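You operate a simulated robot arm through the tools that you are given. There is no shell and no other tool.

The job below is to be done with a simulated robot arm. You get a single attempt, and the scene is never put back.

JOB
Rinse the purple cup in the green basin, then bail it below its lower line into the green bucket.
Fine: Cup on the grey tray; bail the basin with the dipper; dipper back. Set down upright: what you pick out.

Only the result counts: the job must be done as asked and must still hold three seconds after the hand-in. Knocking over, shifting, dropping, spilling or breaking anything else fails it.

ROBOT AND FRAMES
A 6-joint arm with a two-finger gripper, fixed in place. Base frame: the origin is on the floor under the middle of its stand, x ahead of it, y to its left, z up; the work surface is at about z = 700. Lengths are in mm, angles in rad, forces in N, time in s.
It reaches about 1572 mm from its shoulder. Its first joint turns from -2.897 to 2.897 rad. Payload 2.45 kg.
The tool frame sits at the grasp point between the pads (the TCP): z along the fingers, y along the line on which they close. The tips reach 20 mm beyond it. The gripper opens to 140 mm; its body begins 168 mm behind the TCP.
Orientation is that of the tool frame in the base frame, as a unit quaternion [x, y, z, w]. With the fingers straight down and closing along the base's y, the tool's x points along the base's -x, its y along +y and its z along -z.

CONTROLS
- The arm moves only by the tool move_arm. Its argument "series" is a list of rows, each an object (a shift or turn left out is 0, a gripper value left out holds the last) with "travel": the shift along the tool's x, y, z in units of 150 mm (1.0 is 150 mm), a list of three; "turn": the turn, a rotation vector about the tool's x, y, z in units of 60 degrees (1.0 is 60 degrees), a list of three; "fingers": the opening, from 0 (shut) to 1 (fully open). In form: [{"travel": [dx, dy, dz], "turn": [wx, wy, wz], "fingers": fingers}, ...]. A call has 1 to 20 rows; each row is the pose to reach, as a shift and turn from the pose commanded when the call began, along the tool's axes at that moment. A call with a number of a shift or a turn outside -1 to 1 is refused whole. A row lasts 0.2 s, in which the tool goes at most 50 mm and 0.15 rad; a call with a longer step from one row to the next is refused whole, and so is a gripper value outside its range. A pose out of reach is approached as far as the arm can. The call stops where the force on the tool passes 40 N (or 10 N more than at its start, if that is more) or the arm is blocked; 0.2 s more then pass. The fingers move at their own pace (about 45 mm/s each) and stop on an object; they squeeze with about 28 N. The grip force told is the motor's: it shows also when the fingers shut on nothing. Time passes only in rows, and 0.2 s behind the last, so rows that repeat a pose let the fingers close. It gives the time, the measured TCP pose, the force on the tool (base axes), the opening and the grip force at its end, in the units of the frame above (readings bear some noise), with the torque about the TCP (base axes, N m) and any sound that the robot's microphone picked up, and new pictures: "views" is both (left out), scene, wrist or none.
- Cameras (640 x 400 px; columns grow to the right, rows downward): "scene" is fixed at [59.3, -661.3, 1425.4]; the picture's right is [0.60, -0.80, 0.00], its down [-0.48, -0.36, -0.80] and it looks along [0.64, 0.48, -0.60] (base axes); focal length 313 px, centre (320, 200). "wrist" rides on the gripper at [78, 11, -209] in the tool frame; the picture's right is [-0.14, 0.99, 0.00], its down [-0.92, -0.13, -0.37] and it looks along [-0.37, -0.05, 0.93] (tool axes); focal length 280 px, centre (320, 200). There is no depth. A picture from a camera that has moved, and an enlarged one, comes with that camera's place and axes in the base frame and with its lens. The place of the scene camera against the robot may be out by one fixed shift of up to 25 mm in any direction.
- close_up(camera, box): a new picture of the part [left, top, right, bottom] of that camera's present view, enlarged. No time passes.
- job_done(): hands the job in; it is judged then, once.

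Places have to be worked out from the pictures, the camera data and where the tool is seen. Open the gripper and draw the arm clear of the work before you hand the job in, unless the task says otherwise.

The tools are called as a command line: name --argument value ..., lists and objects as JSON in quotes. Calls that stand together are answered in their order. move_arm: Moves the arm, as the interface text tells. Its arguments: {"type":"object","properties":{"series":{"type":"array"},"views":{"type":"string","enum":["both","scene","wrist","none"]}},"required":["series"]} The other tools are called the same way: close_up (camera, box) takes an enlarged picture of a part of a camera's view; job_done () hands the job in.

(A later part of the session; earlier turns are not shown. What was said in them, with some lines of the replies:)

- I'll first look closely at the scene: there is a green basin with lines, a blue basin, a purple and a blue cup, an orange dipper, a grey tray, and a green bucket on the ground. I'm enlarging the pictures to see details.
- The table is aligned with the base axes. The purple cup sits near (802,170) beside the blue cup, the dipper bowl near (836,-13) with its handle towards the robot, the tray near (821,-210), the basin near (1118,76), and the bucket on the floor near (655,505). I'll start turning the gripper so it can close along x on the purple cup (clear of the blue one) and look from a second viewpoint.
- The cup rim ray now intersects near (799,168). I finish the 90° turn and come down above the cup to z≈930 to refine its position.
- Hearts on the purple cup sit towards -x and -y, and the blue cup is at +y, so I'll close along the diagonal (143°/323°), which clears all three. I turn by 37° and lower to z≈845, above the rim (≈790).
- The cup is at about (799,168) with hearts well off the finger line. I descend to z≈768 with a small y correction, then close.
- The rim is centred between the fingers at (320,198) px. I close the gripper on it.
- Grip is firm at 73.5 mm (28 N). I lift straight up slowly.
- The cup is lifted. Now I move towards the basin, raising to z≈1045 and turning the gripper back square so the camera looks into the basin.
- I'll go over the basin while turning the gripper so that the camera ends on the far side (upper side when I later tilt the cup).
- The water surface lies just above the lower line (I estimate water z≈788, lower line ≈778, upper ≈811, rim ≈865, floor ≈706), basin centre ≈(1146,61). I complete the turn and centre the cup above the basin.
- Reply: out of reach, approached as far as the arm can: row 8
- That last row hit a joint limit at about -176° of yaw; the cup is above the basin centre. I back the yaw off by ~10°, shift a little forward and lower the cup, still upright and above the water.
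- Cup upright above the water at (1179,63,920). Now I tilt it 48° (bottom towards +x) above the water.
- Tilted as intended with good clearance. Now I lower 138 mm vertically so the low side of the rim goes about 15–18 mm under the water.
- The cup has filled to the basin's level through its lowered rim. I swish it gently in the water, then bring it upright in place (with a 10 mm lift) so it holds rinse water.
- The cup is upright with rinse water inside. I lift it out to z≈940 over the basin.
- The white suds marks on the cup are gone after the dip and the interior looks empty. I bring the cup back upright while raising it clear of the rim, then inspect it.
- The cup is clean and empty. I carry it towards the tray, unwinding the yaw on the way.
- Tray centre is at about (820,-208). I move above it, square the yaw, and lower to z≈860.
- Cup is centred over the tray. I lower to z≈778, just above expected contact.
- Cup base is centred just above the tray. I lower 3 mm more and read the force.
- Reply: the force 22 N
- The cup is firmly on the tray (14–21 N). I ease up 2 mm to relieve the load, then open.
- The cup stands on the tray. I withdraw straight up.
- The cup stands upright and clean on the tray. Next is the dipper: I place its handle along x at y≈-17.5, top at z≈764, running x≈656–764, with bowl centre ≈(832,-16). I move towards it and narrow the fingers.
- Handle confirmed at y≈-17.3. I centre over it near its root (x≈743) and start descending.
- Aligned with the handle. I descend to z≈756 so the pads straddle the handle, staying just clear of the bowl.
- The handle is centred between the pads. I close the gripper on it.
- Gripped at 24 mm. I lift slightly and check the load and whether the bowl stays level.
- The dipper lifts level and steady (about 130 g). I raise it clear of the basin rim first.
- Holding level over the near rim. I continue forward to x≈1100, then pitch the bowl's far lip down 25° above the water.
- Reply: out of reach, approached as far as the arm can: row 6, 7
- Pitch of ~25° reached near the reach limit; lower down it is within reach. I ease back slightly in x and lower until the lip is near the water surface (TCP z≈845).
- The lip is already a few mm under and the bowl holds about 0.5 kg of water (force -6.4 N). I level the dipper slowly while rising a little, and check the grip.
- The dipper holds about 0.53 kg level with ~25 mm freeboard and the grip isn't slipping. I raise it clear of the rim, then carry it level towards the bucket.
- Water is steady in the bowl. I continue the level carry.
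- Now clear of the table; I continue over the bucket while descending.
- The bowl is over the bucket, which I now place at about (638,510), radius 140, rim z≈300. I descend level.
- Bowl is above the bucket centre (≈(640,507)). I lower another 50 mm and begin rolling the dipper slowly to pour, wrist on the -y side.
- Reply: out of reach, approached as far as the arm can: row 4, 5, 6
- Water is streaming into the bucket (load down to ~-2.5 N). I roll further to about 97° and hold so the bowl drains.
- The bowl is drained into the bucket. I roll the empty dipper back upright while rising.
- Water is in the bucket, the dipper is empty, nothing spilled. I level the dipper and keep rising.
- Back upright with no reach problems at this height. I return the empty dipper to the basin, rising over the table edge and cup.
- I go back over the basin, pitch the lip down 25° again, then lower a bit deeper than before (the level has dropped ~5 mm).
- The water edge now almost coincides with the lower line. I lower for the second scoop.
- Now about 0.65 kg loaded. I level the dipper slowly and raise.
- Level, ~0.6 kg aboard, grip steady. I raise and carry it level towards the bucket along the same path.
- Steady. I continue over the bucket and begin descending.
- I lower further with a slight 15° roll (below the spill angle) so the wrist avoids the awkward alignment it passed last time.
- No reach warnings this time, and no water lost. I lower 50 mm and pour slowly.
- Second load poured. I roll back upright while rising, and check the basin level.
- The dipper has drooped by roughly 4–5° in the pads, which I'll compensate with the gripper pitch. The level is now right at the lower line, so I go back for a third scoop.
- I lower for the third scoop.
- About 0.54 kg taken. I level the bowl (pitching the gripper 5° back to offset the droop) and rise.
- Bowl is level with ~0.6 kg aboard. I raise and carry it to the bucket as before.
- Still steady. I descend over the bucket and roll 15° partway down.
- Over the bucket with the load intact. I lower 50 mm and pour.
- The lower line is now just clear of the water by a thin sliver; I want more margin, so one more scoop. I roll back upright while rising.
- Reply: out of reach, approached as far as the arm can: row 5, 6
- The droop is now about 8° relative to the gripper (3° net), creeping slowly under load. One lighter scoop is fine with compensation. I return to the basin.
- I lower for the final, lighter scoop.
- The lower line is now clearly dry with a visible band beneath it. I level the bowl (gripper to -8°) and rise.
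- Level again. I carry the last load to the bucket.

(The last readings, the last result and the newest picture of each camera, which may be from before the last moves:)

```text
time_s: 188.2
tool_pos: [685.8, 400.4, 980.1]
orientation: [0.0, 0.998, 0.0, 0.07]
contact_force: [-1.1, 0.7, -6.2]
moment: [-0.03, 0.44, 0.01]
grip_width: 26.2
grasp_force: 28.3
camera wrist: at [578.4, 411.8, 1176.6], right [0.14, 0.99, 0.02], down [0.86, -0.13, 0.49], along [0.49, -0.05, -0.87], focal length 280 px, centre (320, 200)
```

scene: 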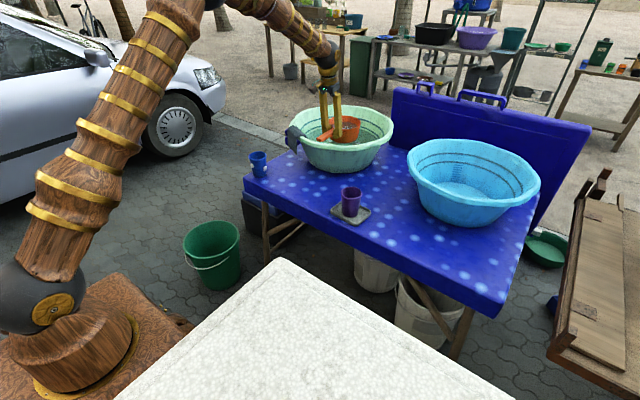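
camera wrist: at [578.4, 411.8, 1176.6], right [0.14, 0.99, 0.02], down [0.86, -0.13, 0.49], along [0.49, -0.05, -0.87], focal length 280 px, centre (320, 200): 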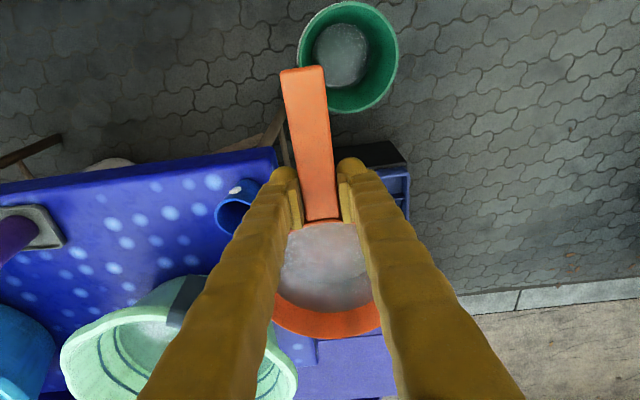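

The load is steady. I descend over the bucket and roll slightly on the way down.

move_arm --series '[{"travel": [0.029, 0.023, 0.026]}, {"travel": [0.098, 0.077, 0.087]}, {"travel": [0.207, 0.16, 0.183]}, {"travel": [0.335, 0.26, 0.296]}, {"travel": [0.472, 0.37, 0.418]}, {"travel": [0.61, 0.475, 0.54]}, {"travel": [0.748, 0.58, 0.662]}, {"travel": [0.866, 0.675, 0.767]}, {"travel": [0.945, 0.736, 0.836]}, {"travel": [0.984, 0.767, 0.871]}]' --views "none"

move_arm --series '[{"travel": [0.004, 0, 0.03]}, {"travel": [0.014, 0, 0.1]}, {"travel": [0.031, 0, 0.22]}, {"travel": [0.05, 0, 0.36]}, {"travel": [0.071, 0, 0.51]}, {"travel": [0.092, 0, 0.66]}, {"travel": [0.111, 0, 0.8]}, {"travel": [0.127, 0, 0.91]}, {"travel": [0.136, 0, 0.97]}, {"travel": [0.139, 0, 0.99]}]' --views "none"

move_arm --series '[{"travel": [0.004, 0, 0.03], "turn": [-0.03, 0, 0]}, {"travel": [0.011, 0, 0.08], "turn": [-0.08, 0, 0]}, {"travel": [0.021, 0, 0.15], "turn": [-0.14, 0, 0]}, {"travel": [0.034, 0, 0.24], "turn": [-0.2, 0, 0]}, {"travel": [0.049, 0, 0.35], "turn": [-0.24, 0, 0]}, {"travel": [0.066, 0, 0.47], "turn": [-0.26, 0, 0]}, {"travel": [0.084, 0, 0.6], "turn": [-0.26, 0, 0]}, {"travel": [0.102, 0, 0.73], "turn": [-0.26, 0, 0]}, {"travel": [0.119, 0, 0.85], "turn": [-0.26, 0, 0]}, {"travel": [0.132, 0, 0.94], "turn": [-0.26, 0, 0]}, {"travel": [0.139, 0, 0.99], "turn": [-0.26, 0, 0]}]' --views "both"

```text
time_s: 190.4
tool_pos: [556.3, 515.5, 833.9]
orientation: [0.0, 0.998, 0.0, 0.07]
contact_force: [0.8, -0.8, -6.2]
moment: [0.01, 0.46, 0.0]
grip_width: 26.5
grasp_force: 28.1
```

```text
time_s: 192.6
tool_pos: [557.4, 516.4, 682.2]
orientation: [0.0, 0.998, 0.0, 0.07]
contact_force: [-0.5, -0.4, -6.6]
moment: [0.01, 0.49, 0.01]
grip_width: 26.6
grasp_force: 27.4
```

```text
time_s: 195.0
tool_pos: [558.0, 516.1, 532.2]
orientation: [-0.009, 0.988, 0.135, 0.069]
contact_force: [0.0, 0.2, -6.7]
moment: [-0.06, 0.42, 0.0]
grip_width: 26.8
grasp_force: 28.0
out of reach, approached as far as the arm can: row 4, 5, 6
camera wrist: at [451.8, 470.3, 723.0], right [0.1, 0.95, 0.28], down [0.87, -0.22, 0.45], along [0.49, 0.2, -0.85], focal length 280 px, centre (320, 200)
```

scene: 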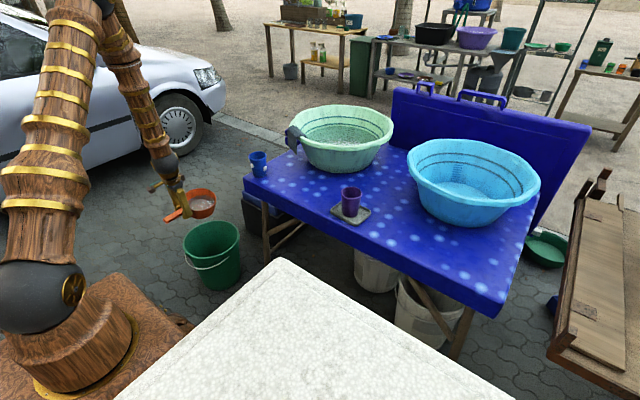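
wrist: 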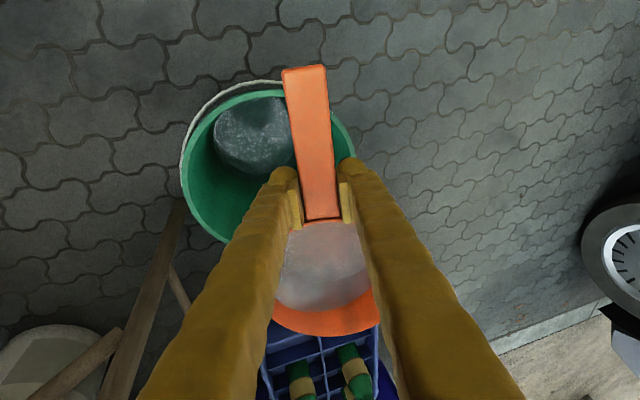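

Intact above the bucket. I lower and pour the last load.

move_arm --series '[{"travel": [0.01, -0.02, 0.07], "turn": [-0.01, 0, 0]}, {"travel": [0.024, -0.05, 0.17], "turn": [-0.03, 0, 0]}, {"travel": [0.039, -0.08, 0.27], "turn": [-0.07, 0, 0]}, {"travel": [0.046, -0.09, 0.318], "turn": [-0.12, 0, 0]}, {"travel": [0.046, -0.09, 0.318], "turn": [-0.18, 0, 0]}, {"travel": [0.046, -0.09, 0.318], "turn": [-0.24, 0, 0]}, {"travel": [0.046, -0.09, 0.318], "turn": [-0.3, 0, 0]}, {"travel": [0.046, -0.09, 0.318], "turn": [-0.36, 0, 0]}, {"travel": [0.046, -0.09, 0.318], "turn": [-0.42, 0, 0]}, {"travel": [0.046, -0.09, 0.318], "turn": [-0.48, 0, 0]}, {"travel": [0.046, -0.09, 0.318], "turn": [-0.54, 0, 0]}, {"travel": [0.046, -0.09, 0.318], "turn": [-0.6, 0, 0]}, {"travel": [0.046, -0.09, 0.318], "turn": [-0.66, 0, 0]}, {"travel": [0.046, -0.09, 0.318], "turn": [-0.72, 0, 0]}, {"travel": [0.046, -0.09, 0.318], "turn": [-0.78, 0, 0]}, {"travel": [0.046, -0.09, 0.318], "turn": [-0.84, 0, 0]}]' --views "wrist"

move_arm --series '[{"turn": [-0.06, 0, 0]}, {"turn": [-0.13, 0, 0]}, {"turn": [-0.2, 0, 0]}, {"turn": [-0.27, 0, 0]}, {"turn": [-0.34, 0, 0]}, {"turn": [-0.41, 0, 0]}, {"turn": [-0.47, 0, 0]}, {"turn": [-0.53, 0, 0]}, {"turn": [-0.58, 0, 0]}, {"turn": [-0.58, 0, 0]}, {"turn": [-0.58, 0, 0]}, {"turn": [-0.58, 0, 0]}, {"turn": [-0.58, 0, 0]}, {"turn": [-0.58, 0, 0]}, {"turn": [-0.58, 0, 0]}]' --views "both"

close_up --camera "scene" --box '[305, 110, 395, 155]'

```text
time_s: 198.4
tool_pos: [557.0, 514.7, 484.3]
orientation: [-0.038, 0.836, 0.544, 0.058]
contact_force: [-0.8, 1.0, -1.2]
moment: [-0.07, 0.09, 0.0]
grip_width: 26.7
grasp_force: 27.8
camera wrist: at [465.5, 328.7, 565.2], right [0.01, 0.4, 0.92], down [0.91, -0.39, 0.16], along [0.42, 0.83, -0.37], focal length 280 px, centre (320, 200)
```

wrist: 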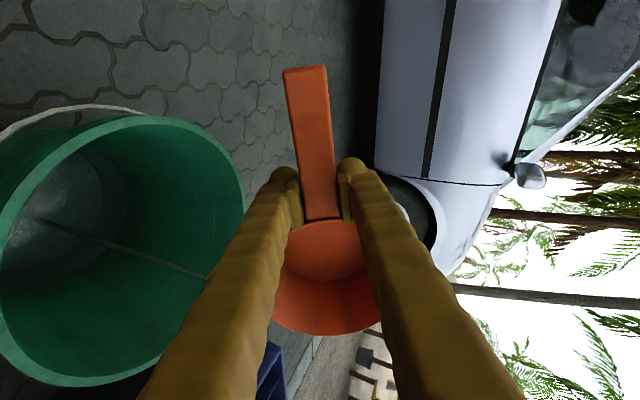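

```text
time_s: 201.6
tool_pos: [556.0, 515.9, 483.4]
orientation: [-0.053, 0.636, 0.769, 0.044]
contact_force: [0.8, 0.0, -1.0]
moment: [-0.01, 0.08, 0.03]
grip_width: 27.2
grasp_force: 28.4
camera wrist: at [483.0, 309.4, 443.5], right [0.0, -0.19, 0.98], down [0.94, -0.34, -0.06], along [0.34, 0.92, 0.17], focal length 280 px, centre (320, 200)
```

scene: 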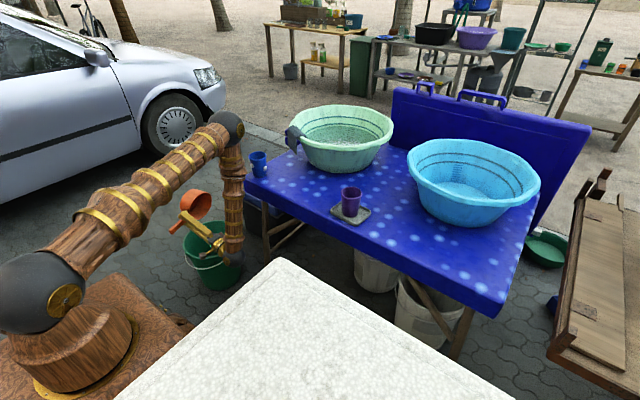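
wrist: 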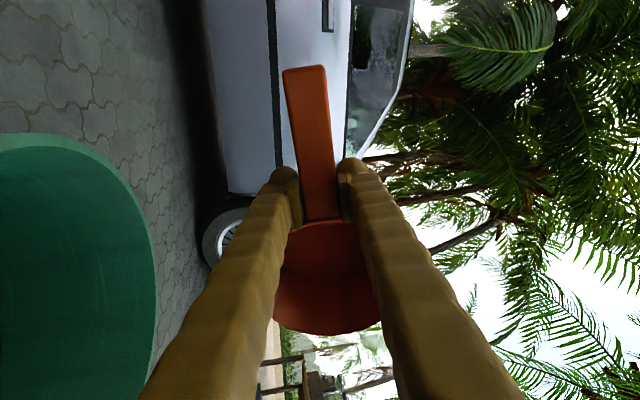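

```text
7.11 times, centred on (350, 132) of scene
camera zoom: at [59.3, -661.3, 1425.4], right [0.6, -0.8, 0.0], down [-0.48, -0.36, -0.8], along [0.64, 0.48, -0.6], focal length 2226 px, centre (107, 680)
```

zoom: 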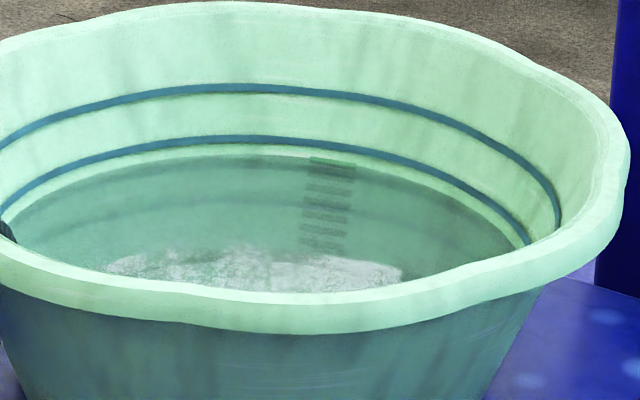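

The water now stands clearly below the lower line. I roll the empty dipper back upright and rise.

move_arm --series '[{"travel": [-0.006, 0.04, 0], "turn": [0.06, 0, 0]}, {"travel": [-0.017, 0.12, 0], "turn": [0.17, 0, 0]}, {"travel": [-0.031, 0.22, 0], "turn": [0.29, 0, 0]}, {"travel": [-0.045, 0.32, 0], "turn": [0.41, 0, 0]}, {"travel": [-0.059, 0.42, 0], "turn": [0.53, 0, 0]}, {"travel": [-0.073, 0.52, 0], "turn": [0.65, 0, 0]}, {"travel": [-0.084, 0.6, 0], "turn": [0.77, 0, 0]}, {"travel": [-0.089, 0.64, 0], "turn": [0.88, 0, 0]}, {"travel": [-0.089, 0.64, 0], "turn": [0.98, 0, 0]}]' --views "none"

move_arm --series '[{"travel": [-0.009, 0.04, -0.05], "turn": [0.06, 0, 0]}, {"travel": [-0.022, 0.1, -0.12], "turn": [0.15, 0, 0]}, {"travel": [-0.039, 0.18, -0.22], "turn": [0.26, 0, 0]}, {"travel": [-0.058, 0.27, -0.32], "turn": [0.36, 0, 0]}, {"travel": [-0.077, 0.36, -0.43], "turn": [0.46, 0, 0]}, {"travel": [-0.094, 0.44, -0.53], "turn": [0.55, 0, 0]}, {"travel": [-0.107, 0.5, -0.6], "turn": [0.63, 0, 0]}, {"travel": [-0.11, 0.512, -0.614], "turn": [0.7, 0, 0]}, {"travel": [-0.11, 0.512, -0.614], "turn": [0.7, 0, 0]}]' --views "both"

close_up --camera "scene" --box '[140, 120, 280, 300]'

close_up --camera "wrist" --box '[240, 40, 420, 370]'

```text
time_s: 203.6
tool_pos: [557.3, 498.0, 576.1]
orientation: [-0.025, 0.932, 0.357, 0.065]
contact_force: [0.5, -0.5, -1.7]
moment: [-0.05, 0.08, 0.04]
grip_width: 26.7
grasp_force: 28.0
```

```text
time_s: 205.8
tool_pos: [533.3, 509.2, 698.3]
orientation: [0.082, 0.996, 0.029, 0.032]
contact_force: [-0.5, 0.4, -1.0]
moment: [0.03, 0.09, 0.01]
grip_width: 27.0
grasp_force: 28.3
out of reach, approached as far as the arm can: row 5, 6, 7
stopped in row 9: the arm was blocked; the commanded pose is now the measured one
camera wrist: at [443.4, 521.7, 901.4], right [0.3, 0.95, 0.07], down [0.86, -0.3, 0.41], along [0.42, -0.06, -0.91], focal length 280 px, centre (320, 200)
```

scene: 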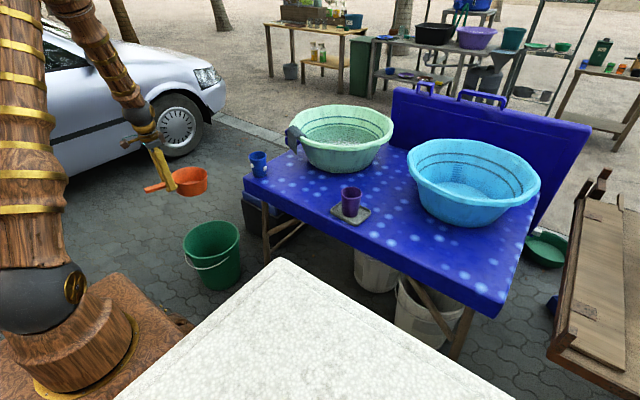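
wrist: 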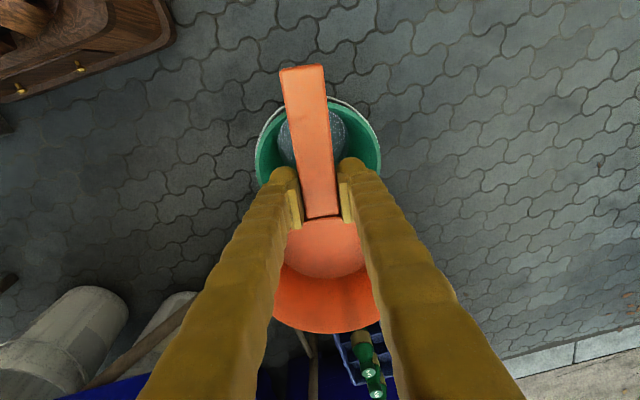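

```text
2.22 times, centred on (210, 210) of scene
camera zoom: at [59.3, -661.3, 1425.4], right [0.6, -0.8, 0.0], down [-0.48, -0.36, -0.8], along [0.64, 0.48, -0.6], focal length 696 px, centre (564, 178)
```

zoom: 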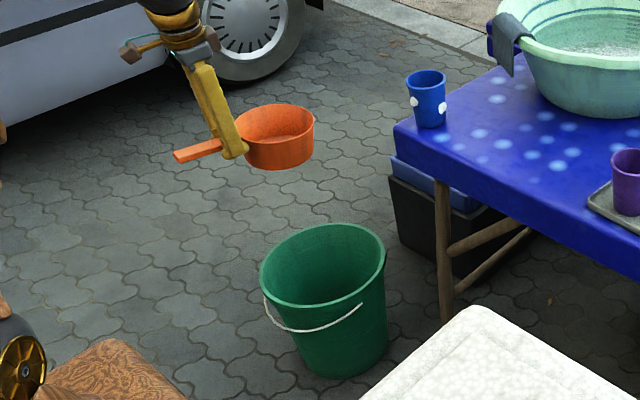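

```text
1.21 times, centred on (330, 205) of wrist
camera zoom: at [443.4, 521.7, 901.4], right [0.3, 0.95, 0.07], down [0.86, -0.3, 0.41], along [0.42, -0.06, -0.91], focal length 340 px, centre (308, 194)
```

zoom: 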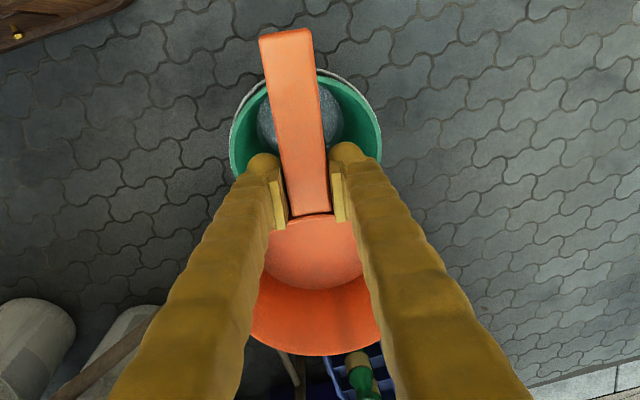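

Passing the near-singular wrist alignment, the controller stopped with the tool ~9° off in yaw; the dipper is empty and untouched. I correct the orientation gradually while moving up and away from that spot.

move_arm --series '[{"travel": [-0.03, -0.02, -0.06], "turn": [0.002, -0.003, -0.008]}, {"travel": [-0.1, -0.06, -0.18], "turn": [0.006, -0.008, -0.02]}, {"travel": [-0.24, -0.15, -0.34], "turn": [0.012, -0.016, -0.04]}, {"travel": [-0.4, -0.25, -0.5], "turn": [0.02, -0.027, -0.065]}, {"travel": [-0.56, -0.35, -0.66], "turn": [0.03, -0.04, -0.095]}, {"travel": [-0.71, -0.45, -0.8], "turn": [0.04, -0.054, -0.13]}, {"travel": [-0.83, -0.525, -0.91], "turn": [0.048, -0.065, -0.155]}, {"travel": [-0.909, -0.573, -0.987], "turn": [0.05, -0.0675, -0.161]}, {"travel": [-0.909, -0.573, -0.987], "turn": [0.05, -0.0675, -0.161]}]' --views "both"

```text
time_s: 207.8
tool_pos: [642.5, 390.4, 848.6]
orientation: [0.0, 0.998, -0.003, 0.067]
contact_force: [-1.0, 0.1, -1.0]
moment: [-0.02, 0.12, -0.01]
grip_width: 26.7
grasp_force: 28.1
camera wrist: at [536.7, 403.6, 1044.4], right [0.14, 0.99, 0.01], down [0.86, -0.13, 0.49], along [0.49, -0.06, -0.87], focal length 280 px, centre (320, 200)
```

scene: 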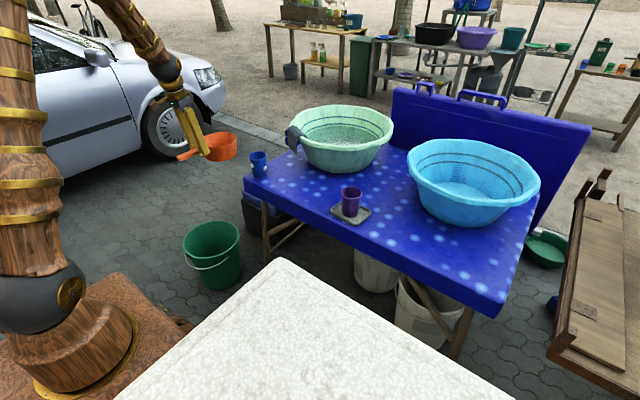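
wrist: 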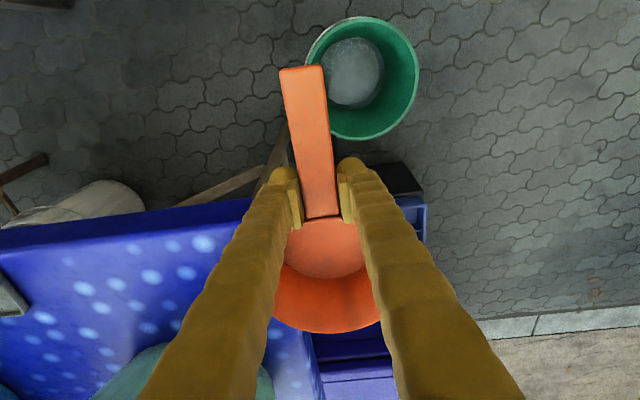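

Orientation is recovered. From the view I estimate the dipper has drooped ~10.3° in the pads and slid ~5.5 mm, so for a level set-down at its old spot (bowl centre ≈(835,-16)) I need gripper pitch -10.3° and TCP ≈(748,-18,756). I travel there above the blue cup.

move_arm --series '[{"travel": [-0.02, -0.05, -0.04]}, {"travel": [-0.06, -0.17, -0.1]}, {"travel": [-0.11, -0.33, -0.18]}, {"travel": [-0.16, -0.5, -0.26]}, {"travel": [-0.21, -0.67, -0.32]}, {"travel": [-0.26, -0.82, -0.355]}, {"travel": [-0.285, -0.907, -0.365]}]' --views "none"

move_arm --series '[{"travel": [-0.013, -0.05, 0.002], "turn": [0, -0.005, 0]}, {"travel": [-0.043, -0.17, 0.006], "turn": [0, -0.01, 0]}, {"travel": [-0.084, -0.33, 0.011], "turn": [0, -0.02, 0]}, {"travel": [-0.127, -0.5, 0.017], "turn": [0, -0.03, 0]}, {"travel": [-0.17, -0.67, 0.023], "turn": [0, -0.038, 0]}, {"travel": [-0.21, -0.82, 0.028], "turn": [0, -0.043, 0]}, {"travel": [-0.231, -0.907, 0.031], "turn": [0, -0.043, 0]}]' --views "none"

move_arm --series '[{"travel": [-0.01, -0.05, 0.02]}, {"travel": [-0.03, -0.17, 0.07]}, {"travel": [-0.06, -0.33, 0.13]}, {"travel": [-0.095, -0.5, 0.2]}, {"travel": [-0.125, -0.67, 0.27]}, {"travel": [-0.154, -0.82, 0.335]}, {"travel": [-0.17, -0.907, 0.37]}, {"travel": [-0.17, -0.907, 0.37]}]' --views "both"

close_up --camera "scene" --box '[250, 120, 360, 220]'

```text
time_s: 209.4
tool_pos: [677.9, 256.3, 906.3]
orientation: [0.0, 0.998, -0.003, 0.067]
contact_force: [-0.2, 0.0, -1.1]
moment: [-0.01, 0.09, -0.01]
grip_width: 26.5
grasp_force: 28.2
```

```text
time_s: 211.0
tool_pos: [712.5, 120.0, 908.2]
orientation: [0.001, 0.996, -0.003, 0.09]
contact_force: [0.4, 0.4, -1.8]
moment: [0.0, 0.1, 0.01]
grip_width: 26.7
grasp_force: 28.2
```

```text
time_s: 212.8
tool_pos: [748.5, -16.5, 859.3]
orientation: [0.0, 0.996, -0.003, 0.089]
contact_force: [0.1, -1.1, -0.7]
moment: [0.0, 0.11, 0.0]
grip_width: 26.7
grasp_force: 27.7
camera wrist: at [633.3, -3.2, 1050.4], right [0.14, 0.99, 0.02], down [0.84, -0.13, 0.53], along [0.53, -0.06, -0.85], focal length 280 px, centre (320, 200)
```

scene: 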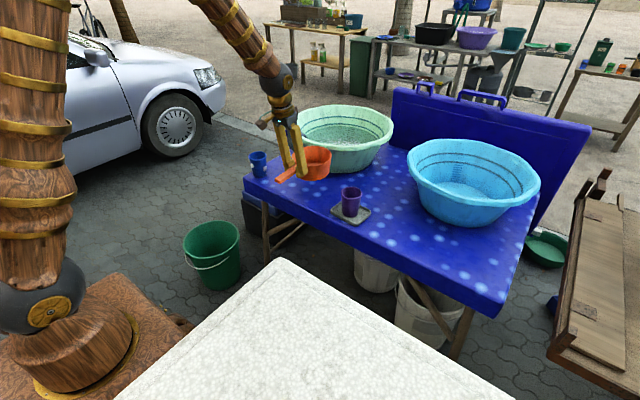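
wrist: 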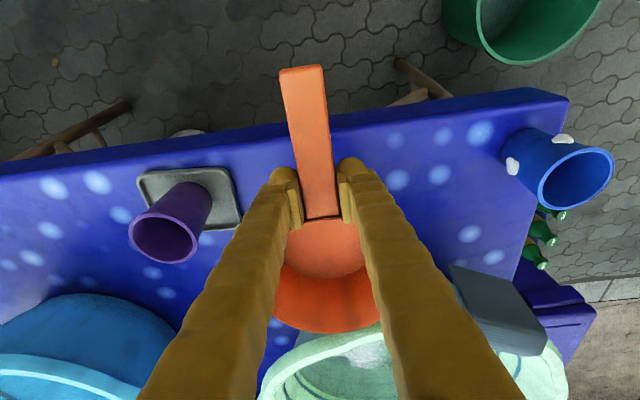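

```text
4.00 times, centred on (305, 170) of scene
camera zoom: at [59.3, -661.3, 1425.4], right [0.6, -0.8, 0.0], down [-0.48, -0.36, -0.8], along [0.64, 0.48, -0.6], focal length 1252 px, centre (380, 320)
```

zoom: 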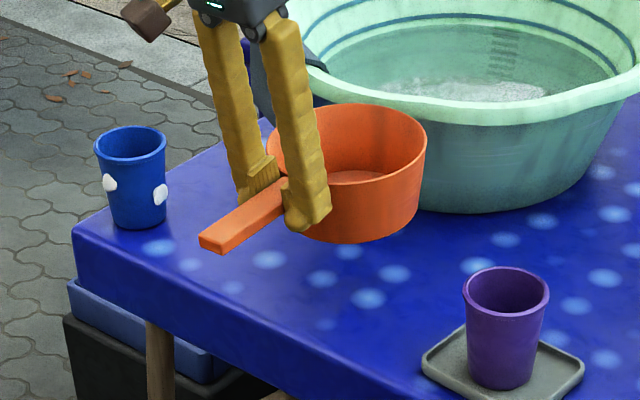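

The dipper looks level and lined up over its spot. I descend to just above the table.

move_arm --series '[{"travel": [0.009, -0.003, 0.05]}, {"travel": [0.027, -0.005, 0.15]}, {"travel": [0.049, -0.007, 0.27]}, {"travel": [0.071, -0.007, 0.39]}, {"travel": [0.091, -0.007, 0.5]}, {"travel": [0.107, -0.007, 0.59]}, {"travel": [0.116, -0.007, 0.637]}, {"travel": [0.116, -0.007, 0.637]}]' --views "both"

close_up --camera "scene" --box '[270, 160, 400, 240]'

```text
time_s: 214.6
tool_pos: [748.1, -15.9, 765.1]
orientation: [0.0, 0.996, -0.002, 0.091]
contact_force: [-0.1, -4.5, 11.8]
moment: [0.08, -0.3, -0.12]
grip_width: 26.8
grasp_force: 28.4
camera wrist: at [633.6, -3.6, 954.4], right [0.14, 0.99, 0.02], down [0.84, -0.13, 0.53], along [0.53, -0.06, -0.85], focal length 280 px, centre (320, 200)
```

scene: 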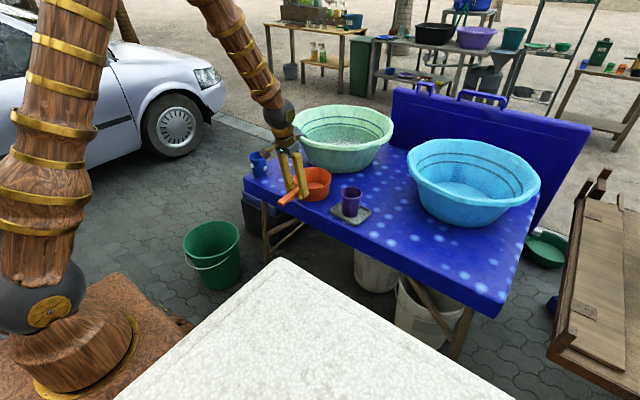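
wrist: 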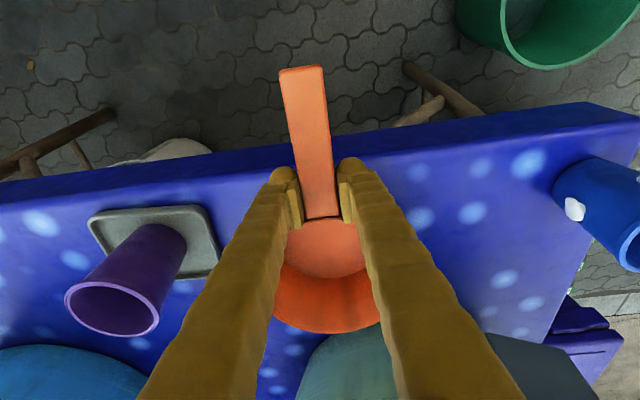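

```text
4.92 times, centred on (335, 200) of scene
camera zoom: at [59.3, -661.3, 1425.4], right [0.6, -0.8, 0.0], down [-0.48, -0.36, -0.8], along [0.64, 0.48, -0.6], focal length 1541 px, centre (246, 200)
```

zoom: 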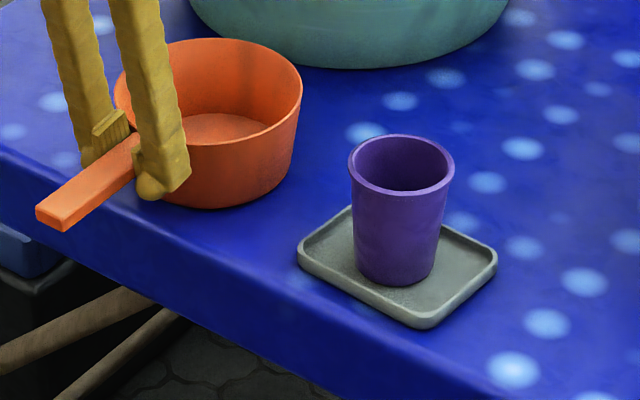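

The near base edge touches first (I over-compensated by ~2°); position matches the original picture well. I ease up a bit and pitch 2° forward for flat contact.

move_arm --series '[{"travel": [-0.002, 0, -0.01]}, {"travel": [-0.002, 0, -0.013], "turn": [0, 0.012, 0]}, {"travel": [-0.002, 0, -0.013], "turn": [0, 0.024, 0]}, {"travel": [-0.002, 0, -0.013], "turn": [0, 0.033, 0]}, {"travel": [-0.002, 0, -0.013], "turn": [0, 0.033, 0]}]' --views "scene"

close_up --camera "scene" --box '[270, 160, 400, 240]'

```text
time_s: 215.8
tool_pos: [746.9, -16.3, 766.3]
orientation: [0.0, 0.997, -0.004, 0.072]
contact_force: [0.3, 0.6, -1.1]
moment: [0.02, 0.11, -0.02]
grip_width: 26.6
grasp_force: 28.1
```

scene: 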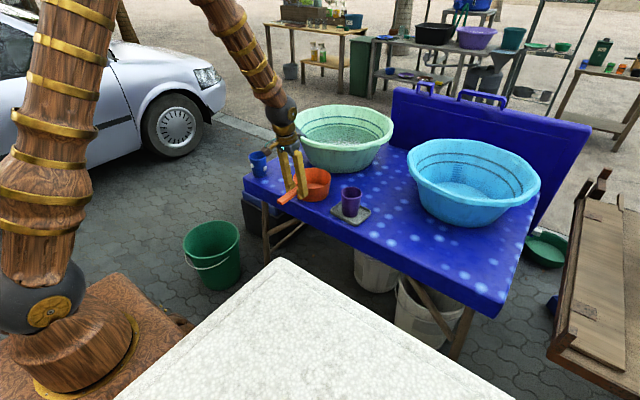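

```text
4.92 times, centred on (335, 200) of scene
camera zoom: at [59.3, -661.3, 1425.4], right [0.6, -0.8, 0.0], down [-0.48, -0.36, -0.8], along [0.64, 0.48, -0.6], focal length 1541 px, centre (246, 200)
```

zoom: 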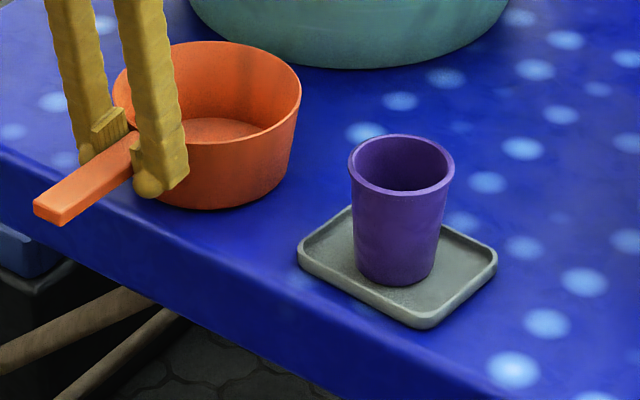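

move_arm --series '[{"travel": [0.001, 0, 0.007]}, {"travel": [0.002, 0, 0.013]}, {"travel": [0.002, 0, 0.013]}]' --views "none"

```text
time_s: 216.6
tool_pos: [747.2, -17.0, 765.2]
orientation: [-0.001, 0.997, -0.002, 0.072]
contact_force: [-2.9, 0.1, 16.3]
moment: [-0.01, -0.45, -0.01]
grip_width: 26.8
grasp_force: 28.1
```

Contact is still at the near edge, so the bowl's far side is still slightly up (the handle slid ~9 mm lower in the pads; droop is nearer 6.8°). I ease up, pitch 1.6° more forward, and touch down again.

move_arm --series '[{"travel": [-0.002, 0, -0.012]}, {"travel": [-0.002, 0, -0.014], "turn": [0, 0.012, 0]}, {"travel": [-0.002, 0, -0.014], "turn": [0, 0.027, 0]}, {"travel": [-0.002, 0, -0.014], "turn": [0, 0.027, 0]}]' --views "none"

move_arm --series '[{"travel": [0.001, 0, 0.006]}, {"travel": [0.001, 0, 0.012]}, {"travel": [0.001, 0, 0.012]}]' --views "none"

```text
time_s: 217.6
tool_pos: [746.9, -16.1, 767.3]
orientation: [0.0, 0.998, -0.003, 0.059]
contact_force: [0.2, 0.2, 4.7]
moment: [-0.03, -0.74, 0.01]
grip_width: 26.8
grasp_force: 27.7
```

```text
time_s: 218.4
tool_pos: [746.7, -15.7, 764.6]
orientation: [0.0, 0.998, -0.003, 0.058]
contact_force: [1.3, 0.0, 2.8]
moment: [0.03, -0.63, -0.05]
grip_width: 26.9
grasp_force: 27.9
```

close_up --camera "scene" --box '[270, 160, 400, 240]'

move_arm --series '[{"travel": [0.0005, 0, 0.004]}, {"travel": [0.001, 0, 0.007]}, {"travel": [0.001, 0, 0.007]}]' --views "none"

```text
4.92 times, centred on (335, 200) of scene
camera zoom: at [59.3, -661.3, 1425.4], right [0.6, -0.8, 0.0], down [-0.48, -0.36, -0.8], along [0.64, 0.48, -0.6], focal length 1541 px, centre (246, 200)
```

zoom: 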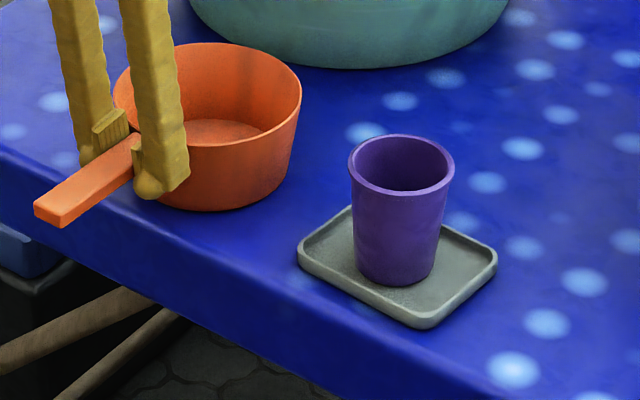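

```text
time_s: 219.2
tool_pos: [747.9, -16.6, 762.7]
orientation: [0.0, 0.998, -0.002, 0.06]
contact_force: [-3.4, 4.2, 20.1]
moment: [0.08, -0.43, 0.08]
grip_width: 26.6
grasp_force: 28.0
```

Now the base is flat on the table (both edges bearing) and the position matches the original picture within ~2 mm. I relieve the load and open the fingers.

move_arm --series '[{"travel": [-0.001, 0, -0.005]}, {"travel": [-0.001, 0, -0.009]}, {"travel": [-0.001, 0, -0.009]}]' --views "none"

move_arm --series '[{"fingers": 0.22}, {"fingers": 0.26}, {"fingers": 0.34}, {"fingers": 0.42}, {"fingers": 0.5}, {"fingers": 0.5}, {"fingers": 0.5}, {"fingers": 0.5}]' --views "both"

close_up --camera "scene" --box '[270, 160, 400, 240]'

```text
time_s: 220.0
tool_pos: [747.3, -15.6, 762.8]
orientation: [-0.001, 0.998, -0.003, 0.059]
contact_force: [-0.2, -2.6, 7.8]
moment: [-0.1, -0.13, -0.05]
grip_width: 26.8
grasp_force: 28.6
```

```text
time_s: 221.8
tool_pos: [748.5, -16.8, 763.9]
orientation: [0.0, 0.998, -0.003, 0.058]
contact_force: [-0.2, -0.3, -0.1]
moment: [0.0, 0.0, -0.01]
grip_width: 69.9
grasp_force: 0.0
camera wrist: at [645.6, -4.0, 961.4], right [0.14, 0.99, 0.01], down [0.87, -0.13, 0.47], along [0.47, -0.06, -0.88], focal length 280 px, centre (320, 200)
```

scene: 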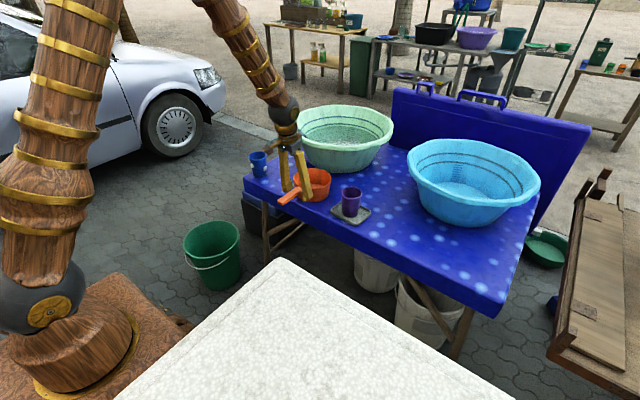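
wrist: 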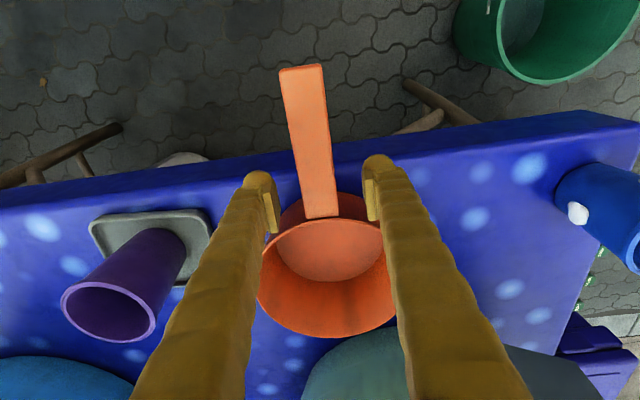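

```text
4.92 times, centred on (335, 200) of scene
camera zoom: at [59.3, -661.3, 1425.4], right [0.6, -0.8, 0.0], down [-0.48, -0.36, -0.8], along [0.64, 0.48, -0.6], focal length 1541 px, centre (246, 200)
```

zoom: 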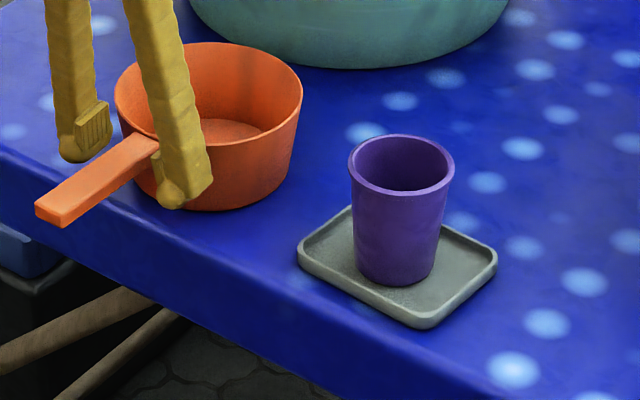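

The dipper is released upright at its place. I withdraw along the tool axis, up and slightly back.

move_arm --series '[{"travel": [0, 0, -0.04]}, {"travel": [0, 0, -0.12]}, {"travel": [0, 0, -0.24]}, {"travel": [0, 0, -0.38]}, {"travel": [0, 0, -0.54]}, {"travel": [0, 0, -0.7]}, {"travel": [0, 0, -0.86]}, {"travel": [0, 0, -1.0]}]' --views "none"

move_arm --series '[{"travel": [0.05, 0, -0.06]}, {"travel": [0.15, 0, -0.2]}, {"travel": [0.3, 0, -0.38]}, {"travel": [0.45, 0, -0.56]}, {"travel": [0.6, 0, -0.74]}, {"travel": [0.72, 0, -0.9]}, {"travel": [0.8, 0, -1.0]}]' --views "both"

close_up --camera "scene" --box '[230, 90, 410, 240]'

close_up --camera "scene" --box '[305, 110, 395, 155]'

close_up --camera "scene" --box '[140, 190, 300, 320]'

```text
time_s: 223.6
tool_pos: [732.6, -15.5, 912.6]
orientation: [0.0, 0.998, -0.003, 0.058]
contact_force: [0.5, 0.1, -0.6]
moment: [0.0, -0.03, -0.01]
grip_width: 70.1
grasp_force: 0.1
```

```text
time_s: 225.2
tool_pos: [593.1, -15.5, 1048.1]
orientation: [-0.001, 0.998, -0.003, 0.059]
contact_force: [0.6, 0.5, -0.5]
moment: [-0.03, 0.0, -0.01]
grip_width: 70.0
grasp_force: 0.1
camera wrist: at [490.6, -3.7, 1245.9], right [0.14, 0.99, 0.01], down [0.87, -0.13, 0.47], along [0.47, -0.06, -0.88], focal length 280 px, centre (320, 200)
```

scene: 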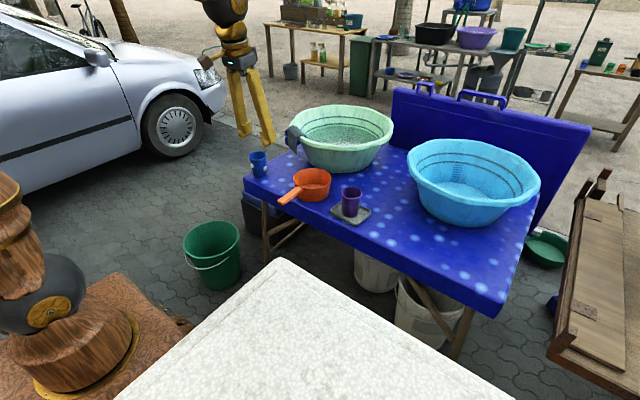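
wrist: 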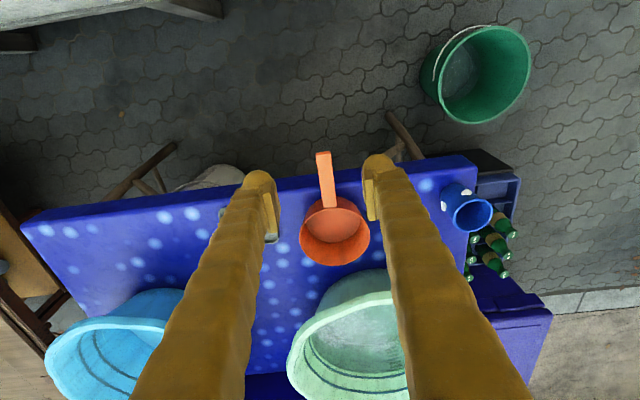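

```text
2.67 times, centred on (320, 165) of scene
camera zoom: at [59.3, -661.3, 1425.4], right [0.6, -0.8, 0.0], down [-0.48, -0.36, -0.8], along [0.64, 0.48, -0.6], focal length 835 px, centre (320, 293)
```

zoom: 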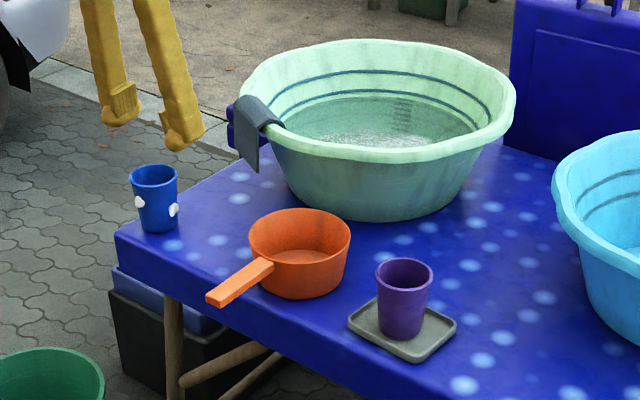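

```text
7.11 times, centred on (350, 132) of scene
camera zoom: at [59.3, -661.3, 1425.4], right [0.6, -0.8, 0.0], down [-0.48, -0.36, -0.8], along [0.64, 0.48, -0.6], focal length 2226 px, centre (107, 680)
```

zoom: 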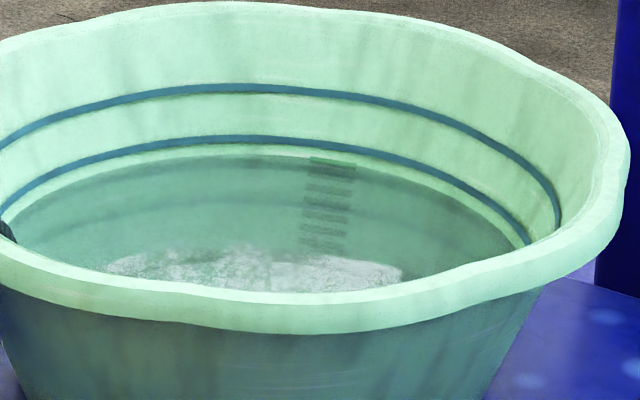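

```text
3.08 times, centred on (220, 255) of scene
camera zoom: at [59.3, -661.3, 1425.4], right [0.6, -0.8, 0.0], down [-0.48, -0.36, -0.8], along [0.64, 0.48, -0.6], focal length 963 px, centre (628, 31)
```

zoom: 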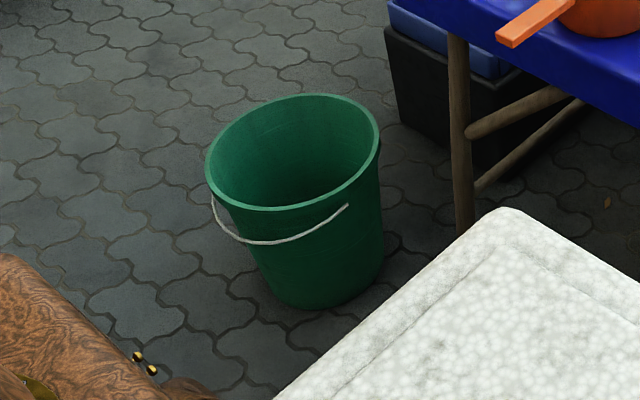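

Everything checks out: the water is well below the lower line, the bucket is upright with no spill around it, the cup stands clean on the tray, and the dipper is back upright. I open the gripper fully and hold clear before handing in.

move_arm --series '[{"travel": [0.05, 0, -0.05], "fingers": 0.7}, {"travel": [0.12, 0, -0.12], "fingers": 1.0}, {"travel": [0.2, 0, -0.2], "fingers": 1.0}, {"travel": [0.2, 0, -0.2], "fingers": 1.0}, {"travel": [0.2, 0, -0.2], "fingers": 1.0}, {"travel": [0.2, 0, -0.2], "fingers": 1.0}, {"travel": [0.2, 0, -0.2], "fingers": 1.0}]' --views "both"

close_up --camera "wrist" --box '[180, 120, 520, 300]'

```text
time_s: 226.8
tool_pos: [558.5, -14.9, 1072.9]
orientation: [0.001, 0.998, -0.002, 0.058]
contact_force: [0.0, -0.1, -0.5]
moment: [0.0, 0.02, 0.02]
grip_width: 139.8
grasp_force: 0.0
camera wrist: at [457.6, -2.1, 1271.2], right [0.14, 0.99, 0.01], down [0.87, -0.13, 0.47], along [0.47, -0.06, -0.88], focal length 280 px, centre (320, 200)
```

scene: 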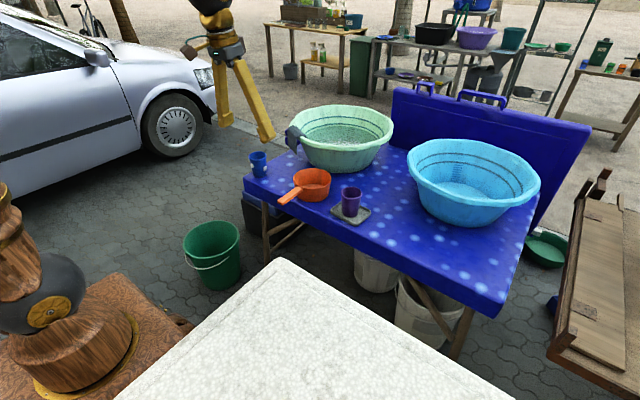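
wrist: 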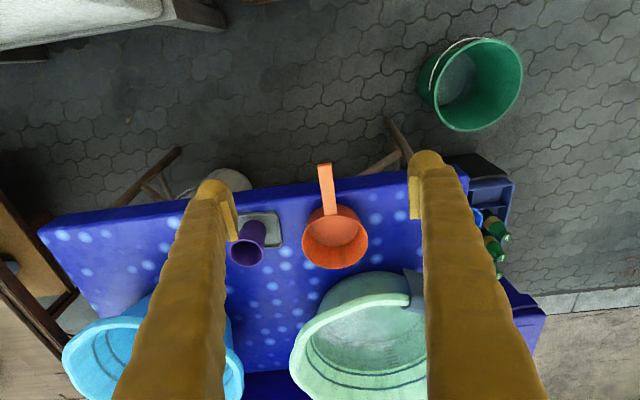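

```text
1.88 times, centred on (350, 210) of wrist
camera zoom: at [457.6, -2.1, 1271.2], right [0.14, 0.99, 0.01], down [0.87, -0.13, 0.47], along [0.47, -0.06, -0.88], focal length 528 px, centre (264, 181)
```

zoom: 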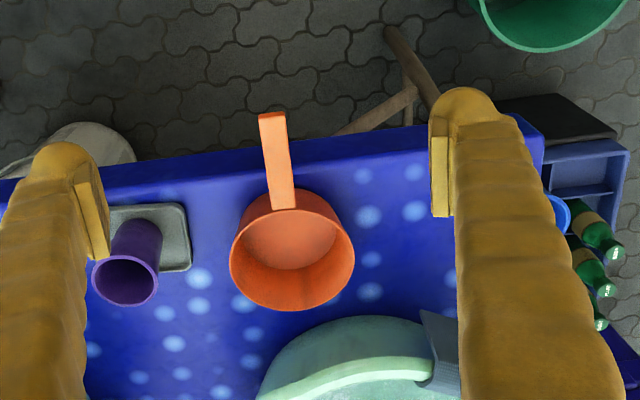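

The last pictures show the cup clean and upright on the tray, the dipper empty and upright in its old place, and the basin water below the lower line. The arm is clear and the gripper is open, so I hand the job in.

job_done

```text
The job is handed in.
```

I rinsed the purple cup in the green basin and bailed the basin below its lower line into the green bucket. The job is handed in; no verdict has come back yet.

- **Cup:** I dipped it, swished it and emptied it. The white marks it had at the start came off. It stands upright and empty on the grey tray.
- **Basin:** It took four dipper loads, about 2.2 L in all. In the last pictures the water is clearly below the lower line, with a dry band showing under the line.
- **Bucket:** It is upright where it was, with all four loads in it and no spill visible on the ground.
- **Dipper:** It is empty and upright in its old place, within about 2 mm of where it started in the picture. It slipped in the gripper as I carried the loads, so I had to correct the angle when setting it down.

On the way back from the last pour, with the dipper empty, the arm stopped once as "blocked". The gripper was turned about 9° off, so I straightened it before carrying on. Nothing was touched or moved by it.

The arm is drawn back clear of the table with the gripper fully open.
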